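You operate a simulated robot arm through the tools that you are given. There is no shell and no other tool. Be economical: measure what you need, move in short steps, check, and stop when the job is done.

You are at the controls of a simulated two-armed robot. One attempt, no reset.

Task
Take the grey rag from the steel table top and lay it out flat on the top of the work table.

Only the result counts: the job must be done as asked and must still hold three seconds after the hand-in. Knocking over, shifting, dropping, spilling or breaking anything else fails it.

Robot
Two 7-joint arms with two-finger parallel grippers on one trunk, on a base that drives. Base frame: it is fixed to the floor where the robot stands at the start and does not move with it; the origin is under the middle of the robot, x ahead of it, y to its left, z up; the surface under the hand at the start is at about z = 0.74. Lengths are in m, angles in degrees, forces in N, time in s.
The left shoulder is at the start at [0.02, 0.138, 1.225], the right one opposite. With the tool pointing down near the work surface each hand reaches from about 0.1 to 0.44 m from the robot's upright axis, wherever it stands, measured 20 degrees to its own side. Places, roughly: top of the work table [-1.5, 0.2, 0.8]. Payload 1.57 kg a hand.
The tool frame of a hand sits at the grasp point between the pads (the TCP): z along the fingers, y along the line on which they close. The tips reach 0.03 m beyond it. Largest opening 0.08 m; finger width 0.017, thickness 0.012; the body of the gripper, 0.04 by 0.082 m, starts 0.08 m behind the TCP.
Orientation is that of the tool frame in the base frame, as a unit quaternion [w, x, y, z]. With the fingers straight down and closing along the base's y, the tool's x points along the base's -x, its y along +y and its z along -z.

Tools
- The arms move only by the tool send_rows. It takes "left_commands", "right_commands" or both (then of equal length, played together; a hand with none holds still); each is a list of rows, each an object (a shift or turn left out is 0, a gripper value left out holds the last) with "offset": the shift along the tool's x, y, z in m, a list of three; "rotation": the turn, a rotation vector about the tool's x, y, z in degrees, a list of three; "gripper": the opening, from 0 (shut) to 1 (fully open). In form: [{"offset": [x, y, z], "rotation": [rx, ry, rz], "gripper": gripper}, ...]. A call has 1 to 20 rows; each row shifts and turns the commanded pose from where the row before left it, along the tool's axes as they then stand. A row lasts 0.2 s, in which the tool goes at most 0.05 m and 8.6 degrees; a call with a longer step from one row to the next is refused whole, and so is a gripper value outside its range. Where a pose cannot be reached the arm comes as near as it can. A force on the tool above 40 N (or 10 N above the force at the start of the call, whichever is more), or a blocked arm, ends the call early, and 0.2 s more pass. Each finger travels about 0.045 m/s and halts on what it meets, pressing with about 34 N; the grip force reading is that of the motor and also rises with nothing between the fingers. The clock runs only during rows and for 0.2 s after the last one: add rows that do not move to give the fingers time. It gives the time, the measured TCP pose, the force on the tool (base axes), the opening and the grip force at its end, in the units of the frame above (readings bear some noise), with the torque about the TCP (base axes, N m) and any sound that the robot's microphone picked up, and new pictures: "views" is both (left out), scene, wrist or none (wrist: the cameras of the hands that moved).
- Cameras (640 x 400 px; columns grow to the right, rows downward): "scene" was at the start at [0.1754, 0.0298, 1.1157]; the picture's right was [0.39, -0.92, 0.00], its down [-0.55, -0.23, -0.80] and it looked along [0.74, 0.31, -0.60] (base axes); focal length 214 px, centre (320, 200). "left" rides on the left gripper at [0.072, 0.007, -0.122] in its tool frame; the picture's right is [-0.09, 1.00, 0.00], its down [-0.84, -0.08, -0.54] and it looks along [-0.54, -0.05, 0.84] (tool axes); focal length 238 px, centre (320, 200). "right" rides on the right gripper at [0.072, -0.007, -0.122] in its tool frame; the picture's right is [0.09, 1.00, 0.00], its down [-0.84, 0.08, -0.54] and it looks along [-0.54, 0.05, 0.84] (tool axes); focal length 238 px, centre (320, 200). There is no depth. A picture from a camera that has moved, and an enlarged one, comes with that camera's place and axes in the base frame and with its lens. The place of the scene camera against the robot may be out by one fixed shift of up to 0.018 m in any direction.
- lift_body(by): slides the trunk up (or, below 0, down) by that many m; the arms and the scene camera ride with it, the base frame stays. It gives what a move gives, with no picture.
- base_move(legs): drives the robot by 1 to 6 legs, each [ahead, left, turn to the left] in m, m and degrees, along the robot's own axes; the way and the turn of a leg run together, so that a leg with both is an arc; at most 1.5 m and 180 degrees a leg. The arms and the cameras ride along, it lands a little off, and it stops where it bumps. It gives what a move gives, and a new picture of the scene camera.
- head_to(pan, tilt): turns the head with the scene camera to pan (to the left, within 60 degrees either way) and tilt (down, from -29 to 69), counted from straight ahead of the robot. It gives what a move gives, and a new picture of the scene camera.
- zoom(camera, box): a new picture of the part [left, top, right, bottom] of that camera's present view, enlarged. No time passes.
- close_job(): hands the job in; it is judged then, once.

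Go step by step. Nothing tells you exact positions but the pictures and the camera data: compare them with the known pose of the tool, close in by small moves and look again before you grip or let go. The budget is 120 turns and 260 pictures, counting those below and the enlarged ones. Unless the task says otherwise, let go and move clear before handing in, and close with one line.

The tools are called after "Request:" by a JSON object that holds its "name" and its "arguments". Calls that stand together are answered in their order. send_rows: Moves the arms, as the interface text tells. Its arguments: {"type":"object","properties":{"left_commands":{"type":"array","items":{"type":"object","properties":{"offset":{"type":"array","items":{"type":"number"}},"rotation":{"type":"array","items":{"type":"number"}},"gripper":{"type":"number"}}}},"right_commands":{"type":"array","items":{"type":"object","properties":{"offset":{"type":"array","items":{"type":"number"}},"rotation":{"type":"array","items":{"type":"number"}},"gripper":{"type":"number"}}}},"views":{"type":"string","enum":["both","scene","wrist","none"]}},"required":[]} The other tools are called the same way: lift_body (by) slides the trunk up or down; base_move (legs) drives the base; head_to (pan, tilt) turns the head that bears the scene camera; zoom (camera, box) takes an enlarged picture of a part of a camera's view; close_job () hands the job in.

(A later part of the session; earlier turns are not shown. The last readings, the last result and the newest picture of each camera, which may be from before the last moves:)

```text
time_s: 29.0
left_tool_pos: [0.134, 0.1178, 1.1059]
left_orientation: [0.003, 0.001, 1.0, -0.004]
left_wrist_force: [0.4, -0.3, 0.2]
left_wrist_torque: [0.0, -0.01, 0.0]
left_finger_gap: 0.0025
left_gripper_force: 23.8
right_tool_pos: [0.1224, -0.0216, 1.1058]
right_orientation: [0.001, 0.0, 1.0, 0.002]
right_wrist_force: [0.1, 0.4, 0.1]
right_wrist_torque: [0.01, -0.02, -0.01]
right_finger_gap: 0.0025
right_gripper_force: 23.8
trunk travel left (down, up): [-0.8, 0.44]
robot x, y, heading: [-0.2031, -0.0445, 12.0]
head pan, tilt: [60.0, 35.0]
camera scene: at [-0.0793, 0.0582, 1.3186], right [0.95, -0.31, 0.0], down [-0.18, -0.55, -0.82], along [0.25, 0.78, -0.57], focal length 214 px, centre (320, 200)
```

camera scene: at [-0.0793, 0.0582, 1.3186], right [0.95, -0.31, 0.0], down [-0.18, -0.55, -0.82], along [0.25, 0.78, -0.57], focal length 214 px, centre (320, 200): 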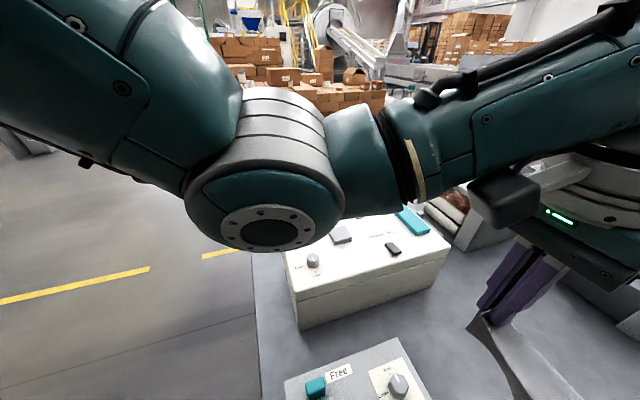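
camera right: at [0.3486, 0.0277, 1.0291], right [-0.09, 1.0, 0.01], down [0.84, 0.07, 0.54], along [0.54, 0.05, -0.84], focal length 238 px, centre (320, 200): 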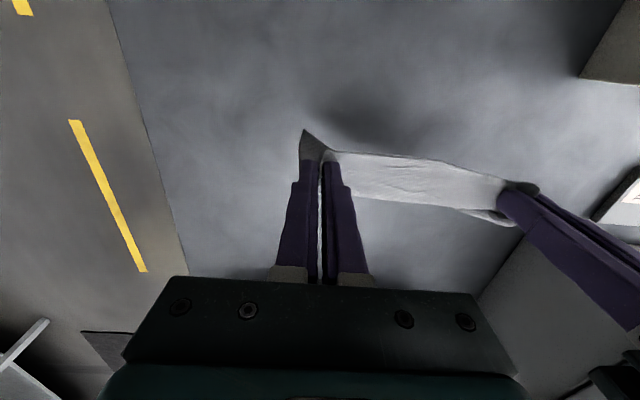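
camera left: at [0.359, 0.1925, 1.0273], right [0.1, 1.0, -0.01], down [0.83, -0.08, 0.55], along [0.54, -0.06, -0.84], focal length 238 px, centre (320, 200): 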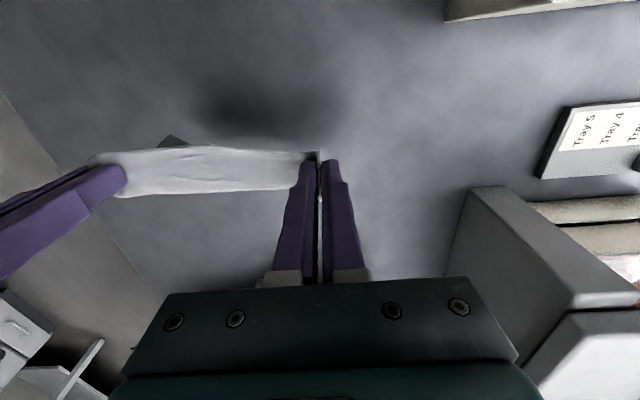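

There's clear floor behind the table's edge at x≈-0.17. I'll back off further and turn in place to see the work table.

Request:
{"name": "base_move", "arguments": {"legs": [[-0.3, 0.0, 0.0], [0, 0, 85]]}}

Request:
{"name": "head_to", "arguments": {"pan": 60, "tilt": 25}}

```text
time_s: 34.6
left_tool_pos: [-0.6164, 0.2451, 1.1062]
left_orientation: [0.004, -0.665, 0.747, -0.001]
left_wrist_force: [0.0, -0.5, 0.1]
left_wrist_torque: [-0.01, 0.0, -0.04]
left_finger_gap: 0.0026
left_gripper_force: 23.9
right_tool_pos: [-0.4788, 0.2169, 1.1058]
right_orientation: [0.0, -0.666, 0.746, 0.002]
right_wrist_force: [-0.4, -0.5, -0.1]
right_wrist_torque: [-0.01, -0.02, -0.05]
right_finger_gap: 0.0025
right_gripper_force: 23.7
trunk travel left (down, up): [-0.8, 0.44]
robot x, y, heading: [-0.4929, -0.1085, 95.3]
head pan, tilt: [60.0, 35.0]
camera scene: at [-0.5904, 0.0269, 1.3186], right [0.42, 0.91, 0.0], down [0.52, -0.24, -0.82], along [-0.74, 0.34, -0.57], focal length 214 px, centre (320, 200)
```

scene: 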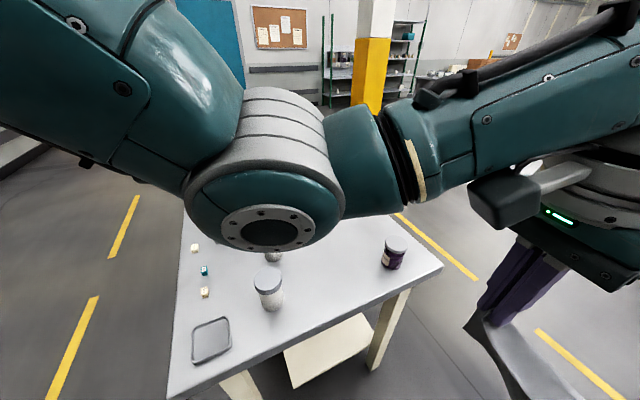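

```text
time_s: 35.3
left_tool_pos: [-0.6179, 0.2445, 1.106]
left_orientation: [0.003, -0.665, 0.747, -0.001]
left_wrist_force: [0.2, 0.1, 0.6]
left_wrist_torque: [-0.03, 0.01, -0.02]
left_finger_gap: 0.0024
left_gripper_force: 23.5
right_tool_pos: [-0.4786, 0.2179, 1.1059]
right_orientation: [0.0, -0.666, 0.746, 0.002]
right_wrist_force: [-0.7, -0.2, 0.1]
right_wrist_torque: [0.03, 0.01, -0.03]
right_finger_gap: 0.0023
right_gripper_force: 23.7
trunk travel left (down, up): [-0.8, 0.44]
robot x, y, heading: [-0.4964, -0.1062, 95.3]
head pan, tilt: [60.0, 25.0]
camera scene: at [-0.5941, 0.0286, 1.3343], right [0.42, 0.91, 0.0], down [0.38, -0.18, -0.91], along [-0.82, 0.38, -0.42], focal length 214 px, centre (320, 200)
```

scene: 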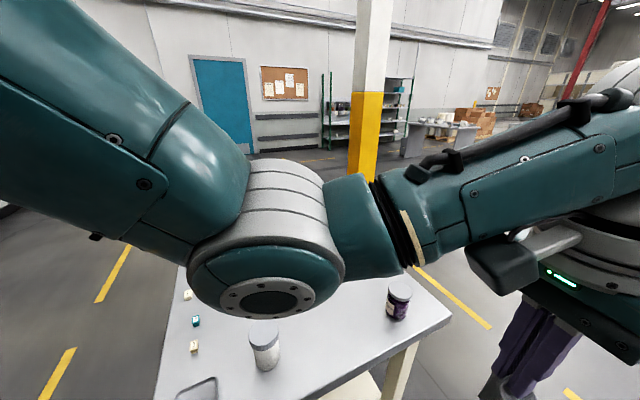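

The work table runs from x≈-0.8 away, y≈-0.18 to 0.52, with jars, a small tray and cubes on it. I'll raise higher, turn to face it and look for free space.

Request:
{"name": "lift_body", "arguments": {"by": 0.2}}

Request:
{"name": "base_move", "arguments": {"legs": [[0, 0, 85]]}}

Request:
{"name": "head_to", "arguments": {"pan": 0, "tilt": 35}}

Request:
{"name": "head_to", "arguments": {"pan": 0, "tilt": 62}}

```text
time_s: 37.5
left_tool_pos: [-0.6172, 0.2436, 1.3061]
left_orientation: [0.004, -0.665, 0.747, -0.001]
left_wrist_force: [0.5, 0.4, -0.1]
left_wrist_torque: [-0.02, 0.0, -0.04]
left_finger_gap: 0.0023
left_gripper_force: 23.9
right_tool_pos: [-0.4794, 0.2171, 1.3066]
right_orientation: [0.0, -0.665, 0.747, 0.002]
right_wrist_force: [0.5, 0.0, -1.3]
right_wrist_torque: [0.02, 0.0, -0.02]
right_finger_gap: 0.0025
right_gripper_force: 23.7
trunk travel left (down, up): [-1.0, 0.24]
robot x, y, heading: [-0.4991, -0.1066, 95.2]
head pan, tilt: [60.0, 25.0]
```

```text
time_s: 41.5
left_tool_pos: [-0.8555, -0.1917, 1.3056]
left_orientation: [-0.004, 0.994, -0.106, -0.001]
left_wrist_force: [0.0, 0.3, -0.5]
left_wrist_torque: [0.01, -0.04, -0.05]
left_finger_gap: 0.0025
left_gripper_force: 23.7
right_tool_pos: [-0.8146, -0.0564, 1.3067]
right_orientation: [0.002, 0.994, -0.105, -0.001]
right_wrist_force: [0.6, -0.3, 0.6]
right_wrist_torque: [0.01, 0.01, -0.03]
right_finger_gap: 0.0025
right_gripper_force: 24.0
trunk travel left (down, up): [-1.0, 0.24]
robot x, y, heading: [-0.4959, -0.1027, 179.7]
head pan, tilt: [60.0, 25.0]
camera scene: at [-0.6472, -0.1886, 1.5344], right [-0.86, 0.5, 0.0], down [0.21, 0.37, -0.91], along [-0.46, -0.78, -0.42], focal length 214 px, centre (320, 200)
```

scene: 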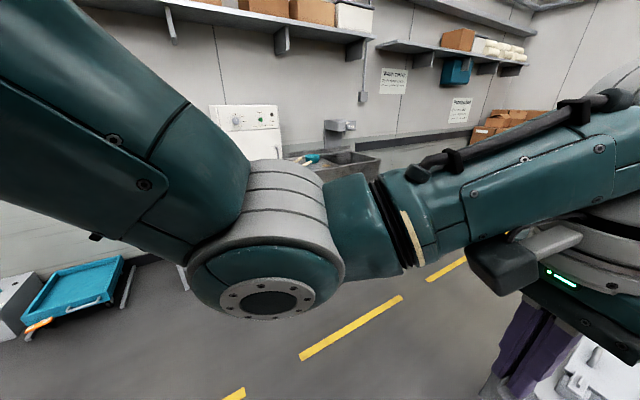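

```text
time_s: 42.8
left_tool_pos: [-0.8555, -0.192, 1.3049]
left_orientation: [-0.003, 0.994, -0.107, -0.002]
left_wrist_force: [0.1, 0.2, 0.7]
left_wrist_torque: [-0.03, 0.02, -0.01]
left_finger_gap: 0.0028
left_gripper_force: 23.7
right_tool_pos: [-0.8168, -0.0575, 1.3064]
right_orientation: [0.002, 0.994, -0.105, -0.002]
right_wrist_force: [0.5, 0.2, 0.4]
right_wrist_torque: [-0.02, -0.01, -0.05]
right_finger_gap: 0.0025
right_gripper_force: 23.6
trunk travel left (down, up): [-1.0, 0.24]
robot x, y, heading: [-0.4959, -0.1026, 179.9]
head pan, tilt: [0.0, 35.0]
camera scene: at [-0.689, -0.1088, 1.5186], right [0.0, 1.0, 0.0], down [0.57, 0.0, -0.82], along [-0.82, 0.0, -0.57], focal length 214 px, centre (320, 200)
```

scene: 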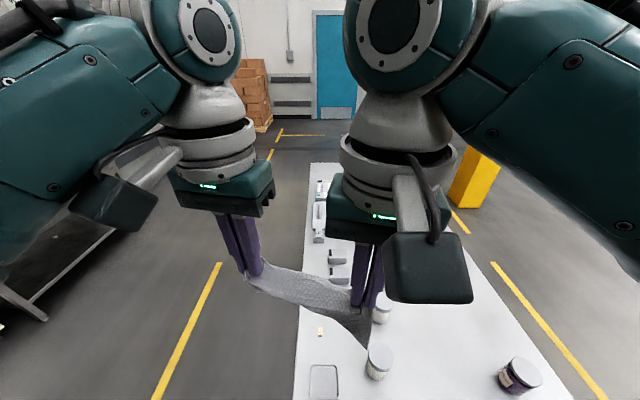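

```text
time_s: 43.7
left_tool_pos: [-0.8568, -0.1911, 1.3064]
left_orientation: [-0.004, 0.994, -0.106, -0.001]
left_wrist_force: [0.8, 0.5, 0.5]
left_wrist_torque: [0.01, -0.02, -0.04]
left_finger_gap: 0.0026
left_gripper_force: 24.3
right_tool_pos: [-0.8149, -0.0561, 1.307]
right_orientation: [0.002, 0.994, -0.105, -0.002]
right_wrist_force: [-0.4, -0.8, -0.5]
right_wrist_torque: [-0.01, 0.01, -0.03]
right_finger_gap: 0.0027
right_gripper_force: 23.5
trunk travel left (down, up): [-1.0, 0.24]
robot x, y, heading: [-0.4991, -0.1038, 179.8]
head pan, tilt: [0.0, 62.0]
camera scene: at [-0.6653, -0.1088, 1.4821], right [0.0, 1.0, 0.0], down [0.88, 0.0, -0.47], along [-0.47, 0.0, -0.88], focal length 214 px, centre (320, 200)
```

scene: 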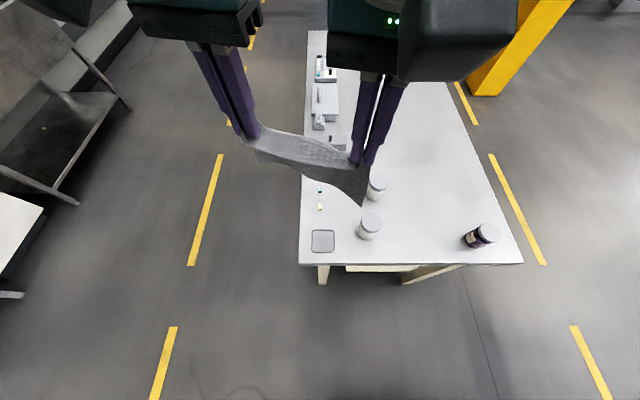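

The right (+y) side of the work table is free. I'll drive round to that long side, staying clear, and face the table at about x = -1.4.

Request:
{"name": "base_move", "arguments": {"legs": [[0, -1.05, 0]]}}

Request:
{"name": "head_to", "arguments": {"pan": 0, "tilt": 30}}

```text
time_s: 49.1
left_tool_pos: [-0.842, 0.8659, 1.3045]
left_orientation: [-0.004, 0.993, -0.118, -0.002]
left_wrist_force: [-0.1, -0.1, 0.0]
left_wrist_torque: [-0.01, 0.02, -0.01]
left_finger_gap: 0.0022
left_gripper_force: 23.8
right_tool_pos: [-0.7992, 0.9979, 1.305]
right_orientation: [0.001, 0.993, -0.117, -0.001]
right_wrist_force: [0.4, -0.1, 0.3]
right_wrist_torque: [-0.05, -0.02, -0.04]
right_finger_gap: 0.0026
right_gripper_force: 23.7
trunk travel left (down, up): [-1.0, 0.24]
robot x, y, heading: [-0.4823, 0.9439, 178.2]
head pan, tilt: [0.0, 62.0]
camera scene: at [-0.6493, 0.9432, 1.482], right [0.03, 1.0, 0.0], down [0.88, -0.02, -0.47], along [-0.47, 0.01, -0.88], focal length 214 px, centre (320, 200)
```

scene: 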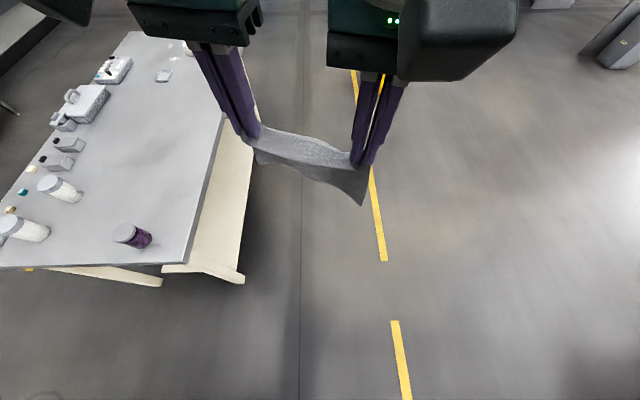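

```text
time_s: 50.1
left_tool_pos: [-0.8428, 0.8643, 1.3057]
left_orientation: [-0.003, 0.993, -0.119, -0.002]
left_wrist_force: [-0.3, 0.8, 1.3]
left_wrist_torque: [0.04, -0.02, -0.02]
left_finger_gap: 0.0024
left_gripper_force: 24.2
right_tool_pos: [-0.7985, 0.9988, 1.3061]
right_orientation: [0.002, 0.993, -0.117, -0.001]
right_wrist_force: [0.5, -0.2, 0.3]
right_wrist_torque: [-0.01, -0.01, -0.06]
right_finger_gap: 0.0025
right_gripper_force: 23.8
trunk travel left (down, up): [-1.0, 0.24]
robot x, y, heading: [-0.4835, 0.9401, 178.5]
head pan, tilt: [0.0, 30.0]
camera scene: at [-0.6754, 0.9439, 1.5263], right [0.03, 1.0, 0.0], down [0.5, -0.01, -0.87], along [-0.87, 0.02, -0.5], focal length 214 px, centre (320, 200)
```

scene: 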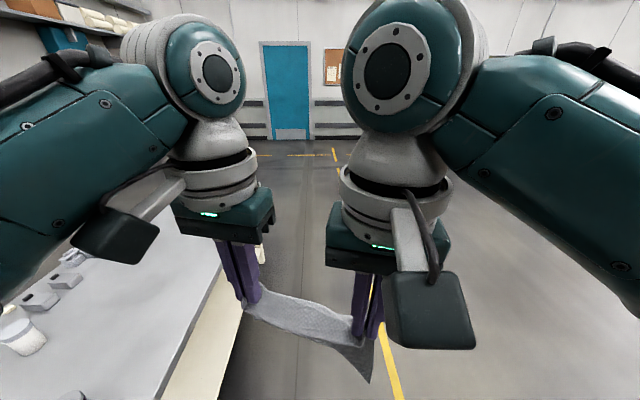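

The path is clear. Driving along the table side to x≈-1.35 and turning to face it.

Request:
{"name": "base_move", "arguments": {"legs": [[0.87, 0, 0], [0, 0, 103]]}}

Request:
{"name": "head_to", "arguments": {"pan": -12, "tilt": 60}}

```text
time_s: 59.0
left_tool_pos: [-1.1923, 0.6329, 1.3058]
left_orientation: [-0.002, 0.718, 0.696, -0.004]
left_wrist_force: [0.7, 0.9, 0.0]
left_wrist_torque: [0.05, 0.02, -0.05]
left_finger_gap: 0.0028
left_gripper_force: 24.3
right_tool_pos: [-1.332, 0.6493, 1.3066]
right_orientation: [0.002, 0.717, 0.697, 0.0]
right_wrist_force: [0.3, -0.1, -0.1]
right_wrist_torque: [0.0, 0.01, -0.08]
right_finger_gap: 0.0025
right_gripper_force: 23.8
trunk travel left (down, up): [-1.0, 0.24]
robot x, y, heading: [-1.3418, 0.9709, -79.7]
head pan, tilt: [0.0, 30.0]
camera scene: at [-1.3133, 0.7797, 1.5264], right [-0.98, -0.18, 0.0], down [-0.09, 0.49, -0.87], along [0.16, -0.85, -0.5], focal length 214 px, centre (320, 200)
```

scene: 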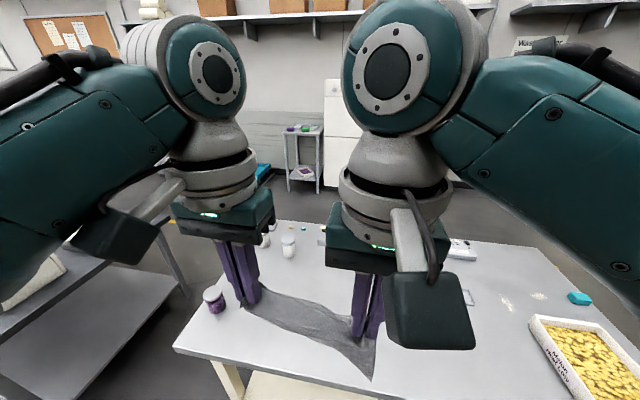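

```text
time_s: 59.9
left_tool_pos: [-1.192, 0.6326, 1.3069]
left_orientation: [-0.001, 0.717, 0.697, -0.004]
left_wrist_force: [-0.1, -0.9, -0.7]
left_wrist_torque: [-0.01, 0.03, -0.02]
left_finger_gap: 0.0028
left_gripper_force: 24.1
right_tool_pos: [-1.3325, 0.6482, 1.3066]
right_orientation: [0.002, 0.717, 0.697, 0.0]
right_wrist_force: [0.4, 0.4, 0.5]
right_wrist_torque: [-0.02, 0.01, -0.03]
right_finger_gap: 0.0027
right_gripper_force: 23.4
trunk travel left (down, up): [-1.0, 0.24]
robot x, y, heading: [-1.3445, 0.9712, -79.9]
head pan, tilt: [-12.0, 60.0]
camera scene: at [-1.3315, 0.802, 1.4844], right [-1.0, 0.03, 0.0], down [0.02, 0.87, -0.5], along [-0.01, -0.5, -0.87], focal length 214 px, centre (320, 200)
```

scene: 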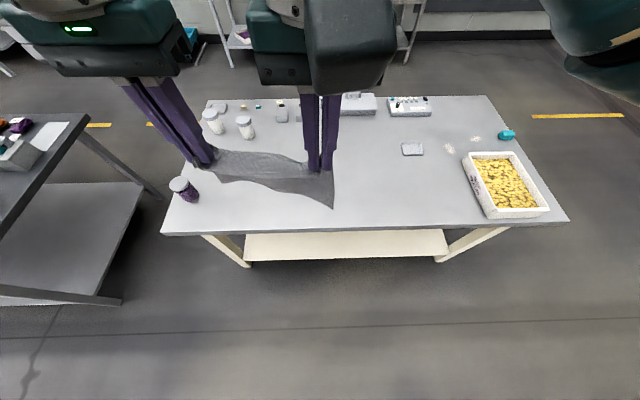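

The free area is right in front (only small items far off). I'll shift right and move up to the table.

Request:
{"name": "base_move", "arguments": {"legs": [[0.0, -0.16, 0], [0.22, 0, 0]]}}

Request:
{"name": "head_to", "arguments": {"pan": -12, "tilt": 69}}

```text
time_s: 62.6
left_tool_pos: [-1.3097, 0.3899, 1.3059]
left_orientation: [-0.001, 0.717, 0.697, -0.004]
left_wrist_force: [-1.0, 0.1, -0.8]
left_wrist_torque: [0.0, 0.04, -0.05]
left_finger_gap: 0.0026
left_gripper_force: 24.3
right_tool_pos: [-1.4482, 0.4048, 1.3064]
right_orientation: [0.001, 0.717, 0.697, 0.001]
right_wrist_force: [0.2, 0.1, -0.6]
right_wrist_torque: [-0.04, -0.03, -0.05]
right_finger_gap: 0.0024
right_gripper_force: 23.6
trunk travel left (down, up): [-1.0, 0.24]
robot x, y, heading: [-1.4611, 0.7275, -79.6]
head pan, tilt: [-12.0, 60.0]
camera scene: at [-1.4489, 0.559, 1.4843], right [-1.0, 0.03, 0.0], down [0.03, 0.87, -0.5], along [-0.01, -0.5, -0.87], focal length 214 px, centre (320, 200)
```

scene: 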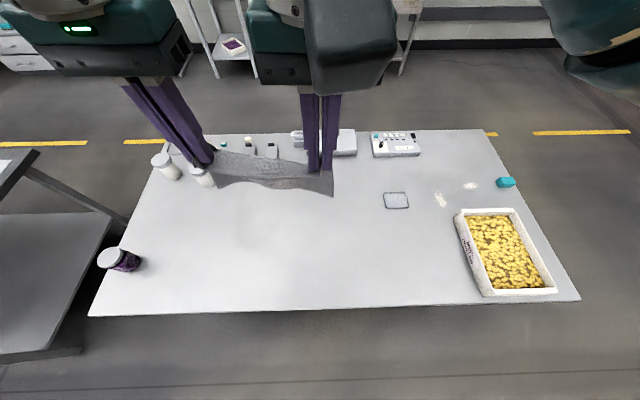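

```text
time_s: 63.3
left_tool_pos: [-1.3099, 0.3899, 1.3053]
left_orientation: [-0.001, 0.717, 0.697, -0.003]
left_wrist_force: [0.0, 0.5, 0.1]
left_wrist_torque: [-0.04, 0.01, -0.03]
left_finger_gap: 0.0024
left_gripper_force: 24.3
right_tool_pos: [-1.4496, 0.4061, 1.3065]
right_orientation: [0.001, 0.717, 0.697, 0.001]
right_wrist_force: [0.5, -0.5, 0.4]
right_wrist_torque: [0.02, 0.02, -0.03]
right_finger_gap: 0.0027
right_gripper_force: 23.3
trunk travel left (down, up): [-1.0, 0.24]
robot x, y, heading: [-1.4603, 0.727, -79.4]
head pan, tilt: [-12.0, 68.8]
camera scene: at [-1.4486, 0.5696, 1.475], right [-1.0, 0.03, 0.0], down [0.03, 0.93, -0.36], along [-0.01, -0.36, -0.93], focal length 214 px, centre (320, 200)
```

scene: 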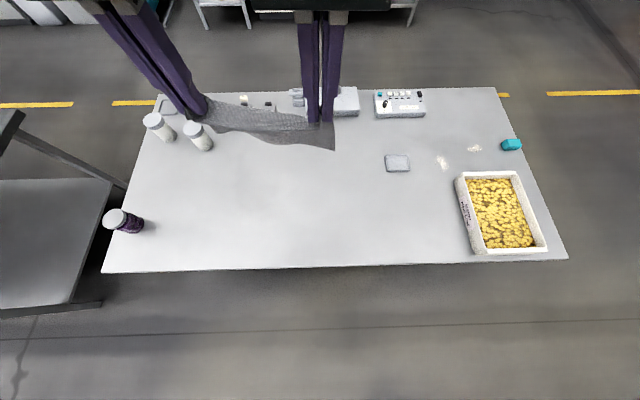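

Hands are over free table at y≈0.40. Lowering the trunk until the rag's bottom edge nears the surface.

Request:
{"name": "lift_body", "arguments": {"by": -0.32}}

Request:
{"name": "send_rows", "arguments": {"left_commands": [{}], "right_commands": [{}]}}

```text
time_s: 66.5
left_tool_pos: [-1.3099, 0.3895, 0.9857]
left_orientation: [-0.002, 0.718, 0.696, -0.004]
left_wrist_force: [0.0, 0.4, -0.3]
left_wrist_torque: [-0.03, 0.01, 0.0]
left_finger_gap: 0.0027
left_gripper_force: 24.3
right_tool_pos: [-1.449, 0.4048, 0.9851]
right_orientation: [0.002, 0.717, 0.697, 0.001]
right_wrist_force: [-0.1, 0.8, -0.1]
right_wrist_torque: [0.04, 0.0, -0.02]
right_finger_gap: 0.0027
right_gripper_force: 24.4
trunk travel left (down, up): [-0.68, 0.56]
robot x, y, heading: [-1.4649, 0.7292, -79.8]
head pan, tilt: [-12.0, 68.8]
```

```text
time_s: 66.9
left_tool_pos: [-1.3094, 0.3884, 0.9853]
left_orientation: [-0.002, 0.718, 0.696, -0.004]
left_wrist_force: [-0.8, -0.2, -0.2]
left_wrist_torque: [0.01, 0.01, -0.04]
left_finger_gap: 0.0028
left_gripper_force: 24.1
right_tool_pos: [-1.4481, 0.4053, 0.9854]
right_orientation: [0.002, 0.716, 0.698, 0.001]
right_wrist_force: [0.7, 0.5, -0.2]
right_wrist_torque: [0.01, -0.04, -0.01]
right_finger_gap: 0.0025
right_gripper_force: 23.7
trunk travel left (down, up): [-0.68, 0.56]
robot x, y, heading: [-1.4596, 0.729, -79.5]
head pan, tilt: [-12.0, 68.8]
camera scene: at [-1.4486, 0.5697, 1.1549], right [-1.0, 0.03, 0.0], down [0.03, 0.93, -0.36], along [-0.01, -0.36, -0.93], focal length 214 px, centre (320, 200)
camera right: at [-1.4534, 0.4773, 1.1086], right [1.0, 0.06, 0.0], down [0.05, -0.84, 0.54], along [0.04, -0.54, -0.84], focal length 238 px, centre (320, 200)
camera left: at [-1.2995, 0.4609, 1.1072], right [0.99, -0.12, -0.01], down [-0.1, -0.83, 0.55], along [-0.07, -0.54, -0.84], focal length 238 px, centre (320, 200)
```

scene: 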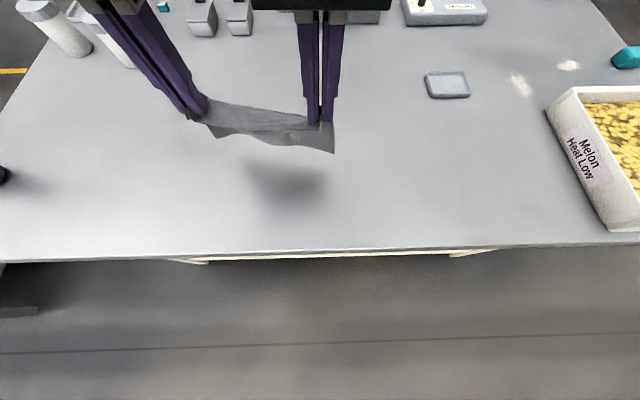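
right: 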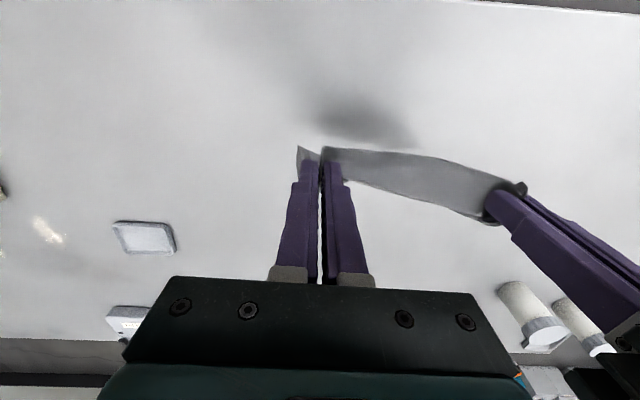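
left: 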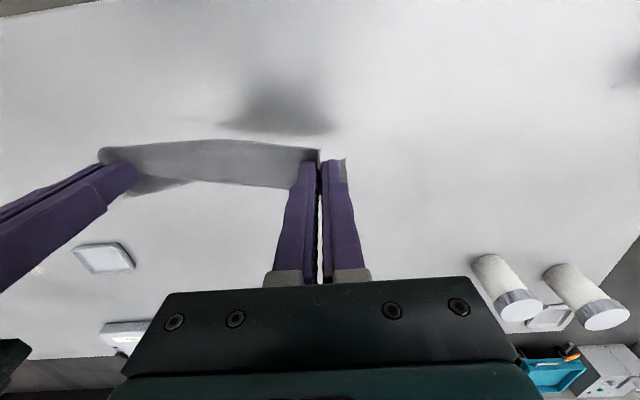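

Let me look closer at how the rag hangs.

Request:
{"name": "zoom", "arguments": {"camera": "scene", "box": [170, 70, 370, 195]}}

Request:
{"name": "zoom", "arguments": {"camera": "left", "box": [80, 110, 360, 285]}}

Request:
{"name": "head_to", "arguments": {"pan": -12, "tilt": 35}}

```text
3.20 times, centred on (270, 132) of scene
camera zoom: at [-1.4486, 0.5697, 1.1549], right [-1.0, 0.03, 0.0], down [0.03, 0.93, -0.36], along [-0.01, -0.36, -0.93], focal length 686 px, centre (480, 416)
```

zoom: 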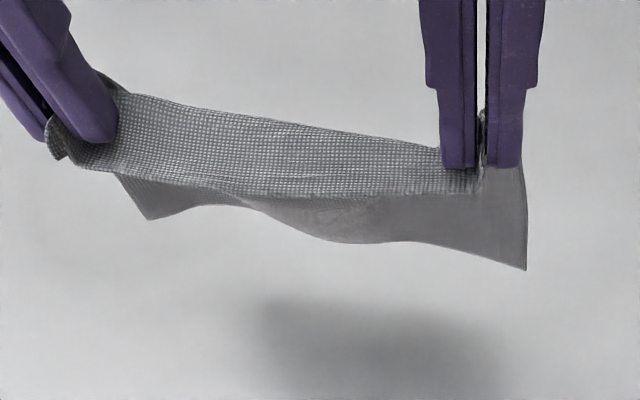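

```text
2.29 times, centred on (220, 198) of left
camera zoom: at [-1.2995, 0.4609, 1.1072], right [0.99, -0.12, -0.01], down [-0.1, -0.83, 0.55], along [-0.07, -0.54, -0.84], focal length 545 px, centre (549, 206)
```

zoom: 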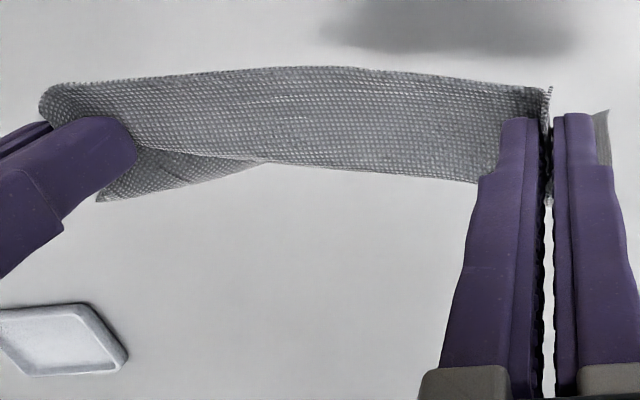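

```text
time_s: 67.9
left_tool_pos: [-1.3087, 0.3889, 0.9858]
left_orientation: [-0.001, 0.718, 0.696, -0.003]
left_wrist_force: [-1.1, 0.6, -0.3]
left_wrist_torque: [0.0, 0.02, -0.02]
left_finger_gap: 0.0026
left_gripper_force: 23.7
right_tool_pos: [-1.4495, 0.4051, 0.9855]
right_orientation: [0.001, 0.717, 0.697, 0.0]
right_wrist_force: [0.3, 0.1, 0.2]
right_wrist_torque: [0.02, -0.02, -0.03]
right_finger_gap: 0.0026
right_gripper_force: 23.8
trunk travel left (down, up): [-0.68, 0.56]
robot x, y, heading: [-1.459, 0.7284, -79.6]
head pan, tilt: [-12.0, 35.0]
camera scene: at [-1.4495, 0.5376, 1.1985], right [-1.0, 0.03, 0.0], down [0.02, 0.57, -0.82], along [-0.02, -0.82, -0.57], focal length 214 px, centre (320, 200)
```

scene: 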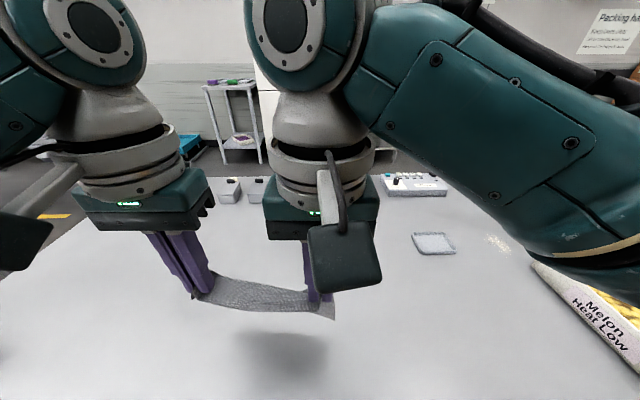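

The rag arches over and hangs with its far edge about 5–8 cm above the table. I'll move the hands 6 cm further in and lower so the far edge just touches.

Request:
{"name": "send_rows", "arguments": {"left_commands": [{"offset": [-0.02, 0, 0]}, {"offset": [-0.02, 0, 0.01]}, {"offset": [-0.02, 0, 0.01]}, {"offset": [0, 0, 0.02]}, {"offset": [0, 0, 0.01]}, {}, {}], "right_commands": [{"offset": [-0.02, 0, 0]}, {"offset": [-0.02, 0, 0.01]}, {"offset": [-0.02, 0, 0.01]}, {"offset": [0, 0, 0.02]}, {"offset": [0, 0, 0.01]}, {}, {}]}}

```text
time_s: 69.5
left_tool_pos: [-1.312, 0.3296, 0.9367]
left_orientation: [-0.001, 0.717, 0.697, -0.004]
left_wrist_force: [-0.7, 0.2, -0.4]
left_wrist_torque: [0.02, 0.01, -0.03]
left_finger_gap: 0.0025
left_gripper_force: 23.9
right_tool_pos: [-1.4501, 0.3451, 0.9368]
right_orientation: [0.002, 0.717, 0.697, 0.0]
right_wrist_force: [0.3, -0.3, 0.2]
right_wrist_torque: [-0.01, 0.02, 0.01]
right_finger_gap: 0.0026
right_gripper_force: 24.0
trunk travel left (down, up): [-0.68, 0.56]
robot x, y, heading: [-1.4588, 0.7267, -80.0]
head pan, tilt: [-12.0, 35.0]
camera scene: at [-1.4495, 0.5375, 1.1986], right [-1.0, 0.03, 0.0], down [0.02, 0.57, -0.82], along [-0.02, -0.82, -0.57], focal length 214 px, centre (320, 200)
camera right: at [-1.4548, 0.418, 1.0583], right [1.0, 0.06, 0.0], down [0.05, -0.84, 0.54], along [0.04, -0.54, -0.84], focal length 238 px, centre (320, 200)
camera left: at [-1.3022, 0.4011, 1.0575], right [0.99, -0.12, -0.01], down [-0.1, -0.83, 0.55], along [-0.07, -0.54, -0.84], focal length 238 px, centre (320, 200)
```

scene: 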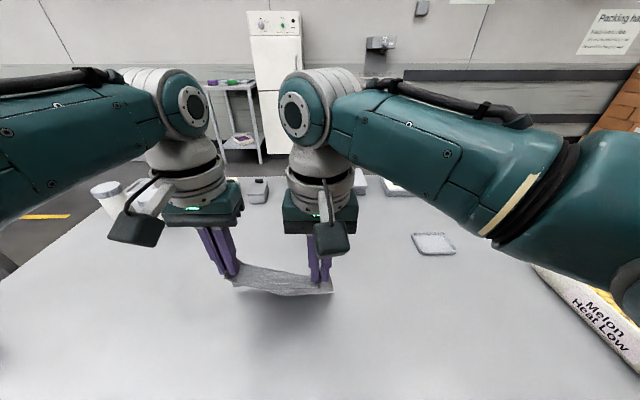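
right: 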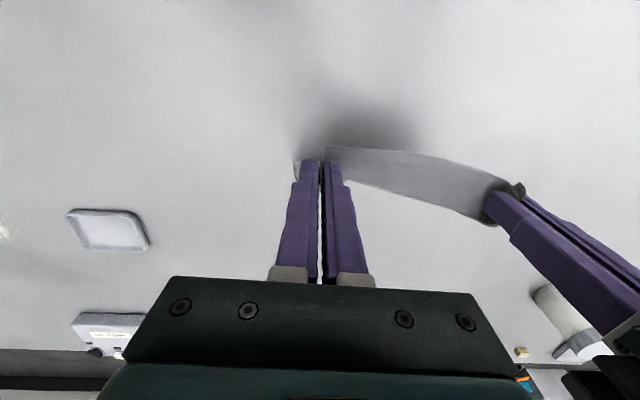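
left: 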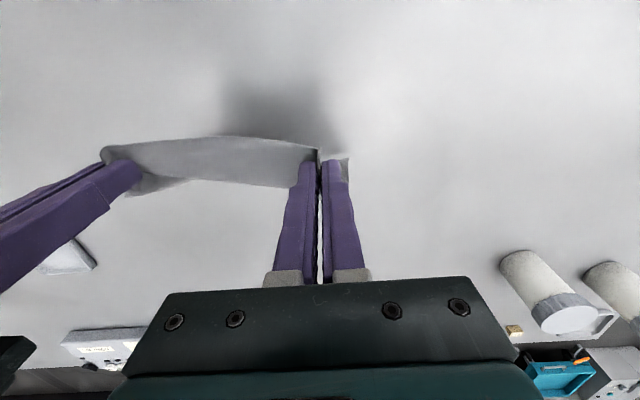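

Now lay it: straight down a little, then diagonally down while drawing back toward me so the far edge stays forward.

Request:
{"name": "send_rows", "arguments": {"left_commands": [{"offset": [0, 0, 0.015]}, {"offset": [0.002, 0, 0.015]}, {"offset": [0.012, 0, 0.01]}, {"offset": [0.014, 0, 0.01]}, {"offset": [0.014, 0, 0.01]}, {"offset": [0.014, 0, 0.01]}, {}], "right_commands": [{"offset": [0, 0, 0.015]}, {"offset": [0.002, 0, 0.015]}, {"offset": [0.012, 0, 0.01]}, {"offset": [0.014, 0, 0.01]}, {"offset": [0.014, 0, 0.01]}, {"offset": [0.014, 0, 0.01]}, {}]}}

Request:
{"name": "zoom", "arguments": {"camera": "scene", "box": [200, 220, 380, 332]}}

```text
time_s: 71.1
left_tool_pos: [-1.3112, 0.3857, 0.8662]
left_orientation: [-0.002, 0.718, 0.696, -0.004]
left_wrist_force: [0.1, 0.3, 0.0]
left_wrist_torque: [-0.04, -0.02, -0.02]
left_finger_gap: 0.0027
left_gripper_force: 23.6
right_tool_pos: [-1.4488, 0.4017, 0.8652]
right_orientation: [0.002, 0.717, 0.697, 0.001]
right_wrist_force: [0.5, 0.1, 0.0]
right_wrist_torque: [-0.03, 0.01, -0.01]
right_finger_gap: 0.0026
right_gripper_force: 23.7
trunk travel left (down, up): [-0.68, 0.56]
robot x, y, heading: [-1.4609, 0.725, -80.0]
head pan, tilt: [-12.0, 35.0]
camera scene: at [-1.4495, 0.5375, 1.1986], right [-1.0, 0.03, 0.0], down [0.02, 0.57, -0.82], along [-0.02, -0.82, -0.57], focal length 214 px, centre (320, 200)
camera right: at [-1.4523, 0.4733, 0.9874], right [1.0, 0.06, 0.0], down [0.05, -0.84, 0.54], along [0.04, -0.54, -0.84], focal length 238 px, centre (320, 200)
camera left: at [-1.3016, 0.4573, 0.9865], right [0.99, -0.12, -0.01], down [-0.1, -0.83, 0.55], along [-0.07, -0.54, -0.84], focal length 238 px, centre (320, 200)
```

scene: 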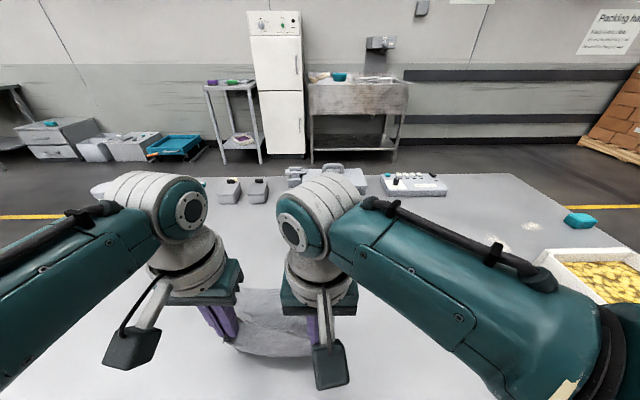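
right: 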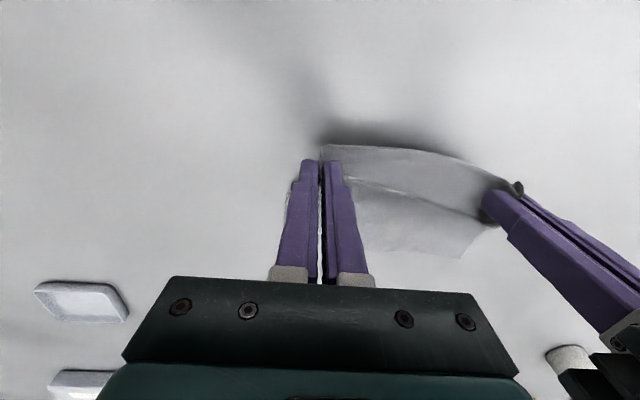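
left: 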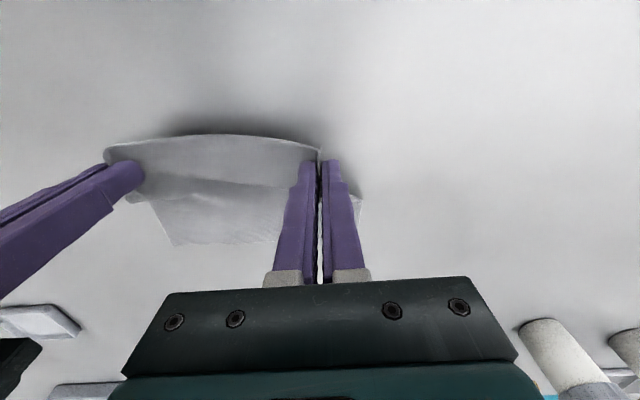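

```text
3.56 times, centred on (290, 276) of scene
camera zoom: at [-1.4495, 0.5375, 1.1986], right [-1.0, 0.03, 0.0], down [0.02, 0.57, -0.82], along [-0.02, -0.82, -0.57], focal length 763 px, centre (427, -70)
```

zoom: 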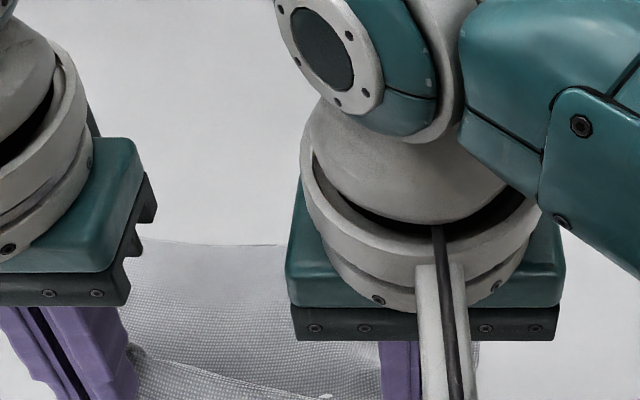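

It's laying nicely — the far part is already flat on the table. Continuing the last 3 cm down with further pull back.

Request:
{"name": "send_rows", "arguments": {"left_commands": [{"offset": [0.012, 0, 0.01]}, {"offset": [0.012, 0, 0.01]}, {"offset": [0.01, 0, 0.007]}, {"offset": [0.008, 0.002, 0.001]}, {"offset": [0.006, 0.002, 0]}, {}], "right_commands": [{"offset": [0.012, 0, 0.01]}, {"offset": [0.012, 0, 0.01]}, {"offset": [0.01, 0, 0.007]}, {"offset": [0.008, -0.002, 0.001]}, {"offset": [0.006, -0.002, 0]}, {}]}}

```text
time_s: 72.5
left_tool_pos: [-1.3072, 0.4335, 0.8365]
left_orientation: [-0.001, 0.718, 0.696, -0.004]
left_wrist_force: [-7.4, 0.9, -0.3]
left_wrist_torque: [-0.02, 0.21, 0.04]
left_finger_gap: 0.0027
left_gripper_force: 23.5
right_tool_pos: [-1.4516, 0.4493, 0.8383]
right_orientation: [0.002, 0.717, 0.697, 0.001]
right_wrist_force: [7.4, -0.4, -0.2]
right_wrist_torque: [-0.03, -0.23, -0.1]
right_finger_gap: 0.0027
right_gripper_force: 24.2
trunk travel left (down, up): [-0.68, 0.56]
robot x, y, heading: [-1.4576, 0.7276, -79.6]
head pan, tilt: [-12.0, 35.0]
camera scene: at [-1.4495, 0.5375, 1.1986], right [-1.0, 0.03, 0.0], down [0.02, 0.57, -0.82], along [-0.02, -0.82, -0.57], focal length 214 px, centre (320, 200)
camera right: at [-1.4559, 0.5214, 0.9598], right [1.0, 0.06, 0.01], down [0.05, -0.84, 0.54], along [0.04, -0.54, -0.84], focal length 238 px, centre (320, 200)
camera left: at [-1.2958, 0.5051, 0.9581], right [0.99, -0.12, -0.01], down [-0.1, -0.83, 0.55], along [-0.07, -0.54, -0.84], focal length 238 px, centre (320, 200)
```

scene: 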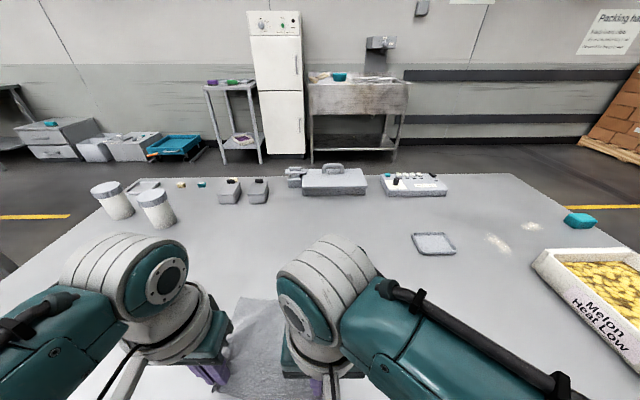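
right: 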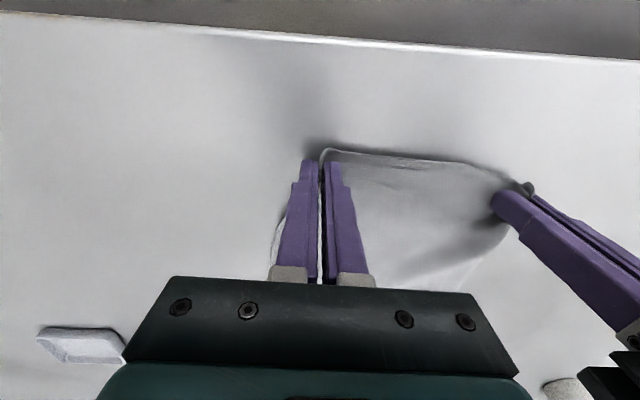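
left: 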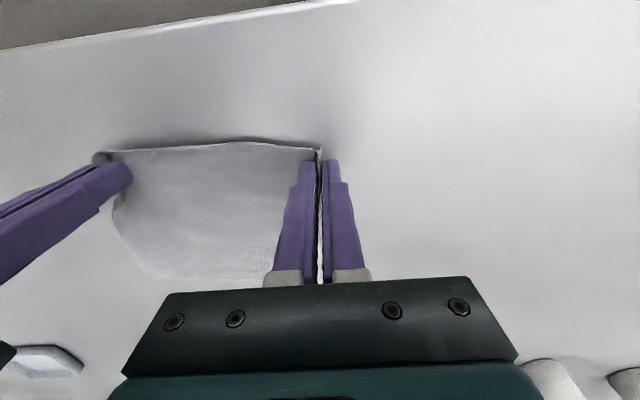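

The rag is nearly flat with the near edge about 5 cm inside the table edge. I'll relax the tension slightly and open both grippers.

Request:
{"name": "send_rows", "arguments": {"left_commands": [{"offset": [0, -0.001, 0.002]}, {"gripper": 0.15}, {}, {"gripper": 0.5}, {}, {}, {}], "right_commands": [{"offset": [0, 0.001, 0.003]}, {"gripper": 0.15}, {}, {"gripper": 0.5}, {}, {}, {}], "views": "wrist"}}

```text
time_s: 74.1
left_tool_pos: [-1.3064, 0.4325, 0.8348]
left_orientation: [-0.002, 0.717, 0.697, -0.003]
left_wrist_force: [0.5, 0.0, 0.2]
left_wrist_torque: [0.02, 0.0, 0.03]
left_finger_gap: 0.0401
left_gripper_force: 0.1
right_tool_pos: [-1.4508, 0.4489, 0.8345]
right_orientation: [0.002, 0.717, 0.697, 0.001]
right_wrist_force: [0.3, -0.7, -0.2]
right_wrist_torque: [-0.01, 0.0, 0.0]
right_finger_gap: 0.0399
right_gripper_force: 0.1
trunk travel left (down, up): [-0.68, 0.56]
robot x, y, heading: [-1.4634, 0.7275, -79.5]
head pan, tilt: [-12.0, 35.0]
camera right: at [-1.455, 0.5206, 0.9568], right [1.0, 0.06, 0.0], down [0.05, -0.84, 0.54], along [0.04, -0.54, -0.84], focal length 238 px, centre (320, 200)
camera left: at [-1.2966, 0.505, 0.9568], right [0.99, -0.12, -0.01], down [-0.1, -0.83, 0.55], along [-0.07, -0.54, -0.84], focal length 238 px, centre (320, 200)
```

right: 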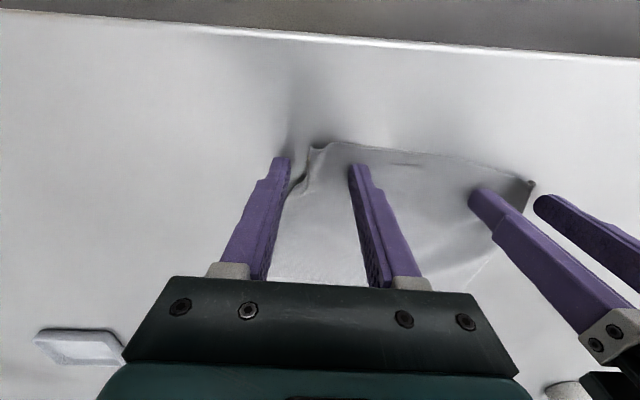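
left: 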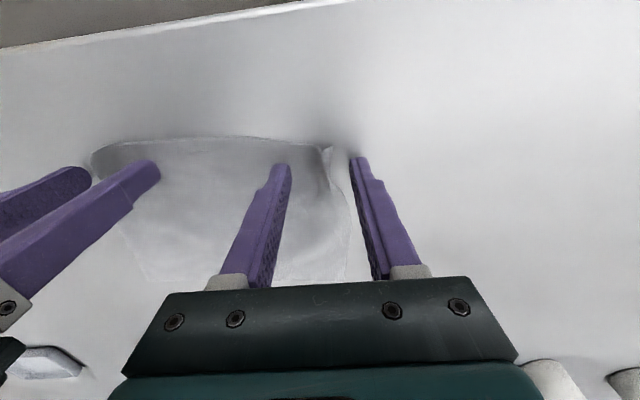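

Released; the side edges still stick up a bit at the outer fingers. I'll open a little wider outward and lift clear to see how it settles.

Request:
{"name": "send_rows", "arguments": {"left_commands": [{"offset": [0, 0.004, 0], "gripper": 0.65}, {}, {"offset": [0, 0, -0.02]}, {"offset": [0, 0, -0.04]}, {"offset": [0, 0.01, -0.04]}, {"offset": [0, 0.02, -0.04]}, {"offset": [0, 0.02, -0.02]}, {}], "right_commands": [{"offset": [0, -0.004, 0], "gripper": 0.65}, {}, {"offset": [0, 0, -0.02]}, {"offset": [0, 0, -0.04]}, {"offset": [0, -0.01, -0.04]}, {"offset": [0, -0.02, -0.04]}, {"offset": [0, -0.02, -0.02]}, {}]}}

Request:
{"name": "head_to", "arguments": {"pan": -6, "tilt": 60}}

Request:
{"name": "zoom", "arguments": {"camera": "right", "box": [220, 80, 620, 330]}}

```text
time_s: 75.9
left_tool_pos: [-1.2521, 0.4309, 0.9938]
left_orientation: [-0.001, 0.718, 0.696, -0.003]
left_wrist_force: [0.2, -0.3, 0.7]
left_wrist_torque: [0.03, 0.0, -0.02]
left_finger_gap: 0.0519
left_gripper_force: 0.2
right_tool_pos: [-1.505, 0.4502, 0.9936]
right_orientation: [0.001, 0.717, 0.697, 0.0]
right_wrist_force: [-0.2, 0.2, 0.2]
right_wrist_torque: [0.0, -0.02, -0.02]
right_finger_gap: 0.0518
right_gripper_force: 0.0
trunk travel left (down, up): [-0.68, 0.56]
robot x, y, heading: [-1.4608, 0.7294, -79.8]
head pan, tilt: [-12.0, 35.0]
camera scene: at [-1.4495, 0.5376, 1.1986], right [-1.0, 0.03, 0.0], down [0.02, 0.57, -0.82], along [-0.02, -0.82, -0.57], focal length 214 px, centre (320, 200)
camera right: at [-1.5098, 0.5224, 1.1163], right [1.0, 0.06, 0.0], down [0.05, -0.84, 0.54], along [0.04, -0.54, -0.84], focal length 238 px, centre (320, 200)
camera left: at [-1.2428, 0.503, 1.1153], right [0.99, -0.12, -0.01], down [-0.1, -0.83, 0.55], along [-0.07, -0.54, -0.84], focal length 238 px, centre (320, 200)
```

scene: 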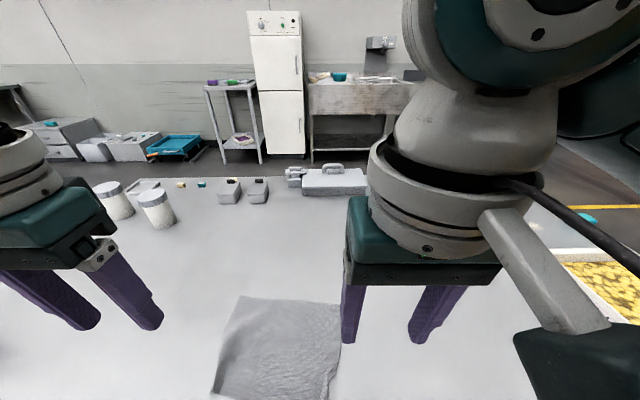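
right: 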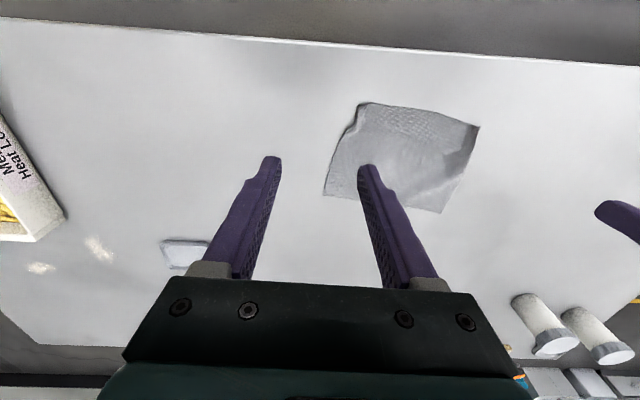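
left: 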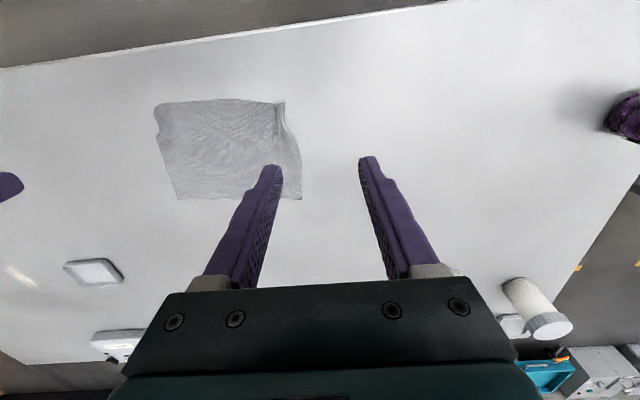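

```text
time_s: 76.8
left_tool_pos: [-1.2532, 0.4312, 0.9937]
left_orientation: [-0.002, 0.718, 0.696, -0.004]
left_wrist_force: [0.2, -0.5, 0.6]
left_wrist_torque: [-0.01, 0.02, 0.0]
left_finger_gap: 0.052
left_gripper_force: 0.1
right_tool_pos: [-1.5056, 0.4501, 0.9929]
right_orientation: [0.002, 0.717, 0.697, 0.0]
right_wrist_force: [0.7, -0.5, 0.3]
right_wrist_torque: [-0.03, 0.0, 0.0]
right_finger_gap: 0.0519
right_gripper_force: 0.1
trunk travel left (down, up): [-0.68, 0.56]
robot x, y, heading: [-1.4578, 0.7257, -79.4]
head pan, tilt: [-6.0, 60.0]
camera scene: at [-1.442, 0.559, 1.1644], right [-1.0, -0.08, 0.0], down [-0.07, 0.86, -0.5], along [0.04, -0.5, -0.87], focal length 214 px, centre (320, 200)
```

scene: 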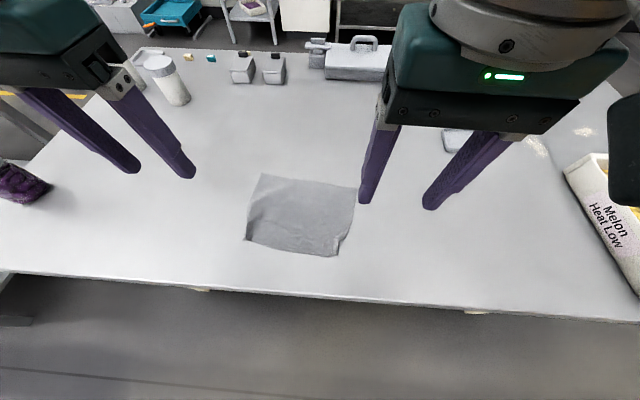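

```text
1.60 times, centred on (420, 205) of right
camera zoom: at [-1.5096, 0.5222, 1.1161], right [1.0, 0.06, 0.0], down [0.05, -0.84, 0.54], along [0.04, -0.54, -0.84], focal length 381 px, centre (160, 192)
```

zoom: 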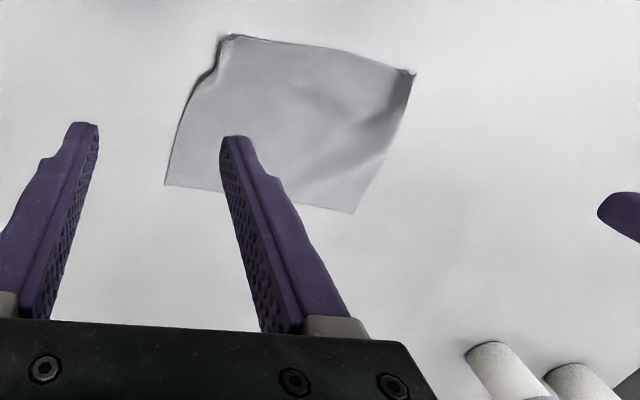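

Request:
{"name": "zoom", "arguments": {"camera": "scene", "box": [220, 160, 380, 260]}}

Request:
{"name": "zoom", "arguments": {"camera": "left", "box": [130, 80, 330, 205]}}

```text
4.00 times, centred on (300, 210) of scene
camera zoom: at [-1.442, 0.559, 1.1644], right [-1.0, -0.08, 0.0], down [-0.07, 0.86, -0.5], along [0.04, -0.5, -0.87], focal length 858 px, centre (400, 160)
```

zoom: 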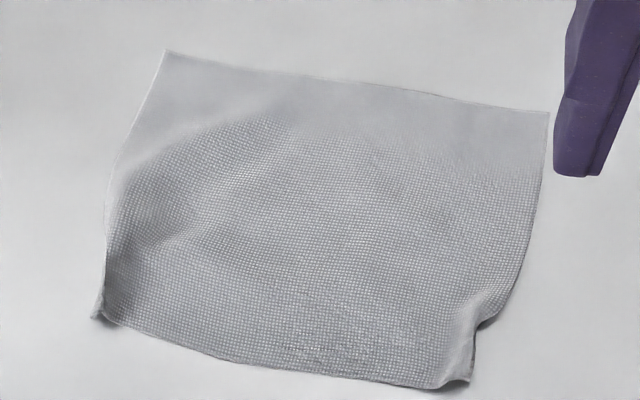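

```text
3.20 times, centred on (230, 142) of left
camera zoom: at [-1.2429, 0.5029, 1.115], right [0.99, -0.12, -0.01], down [-0.1, -0.83, 0.55], along [-0.07, -0.54, -0.84], focal length 763 px, centre (608, 384)
```

zoom: 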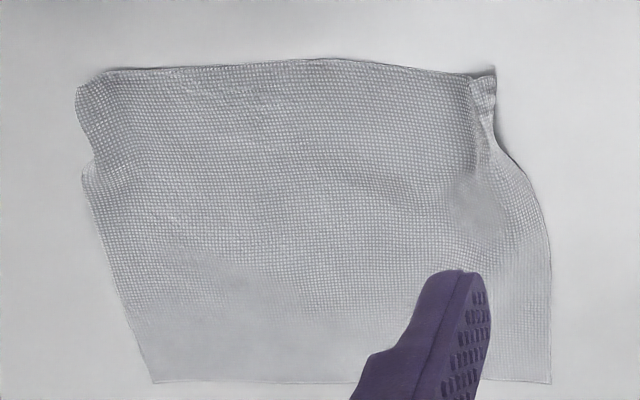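

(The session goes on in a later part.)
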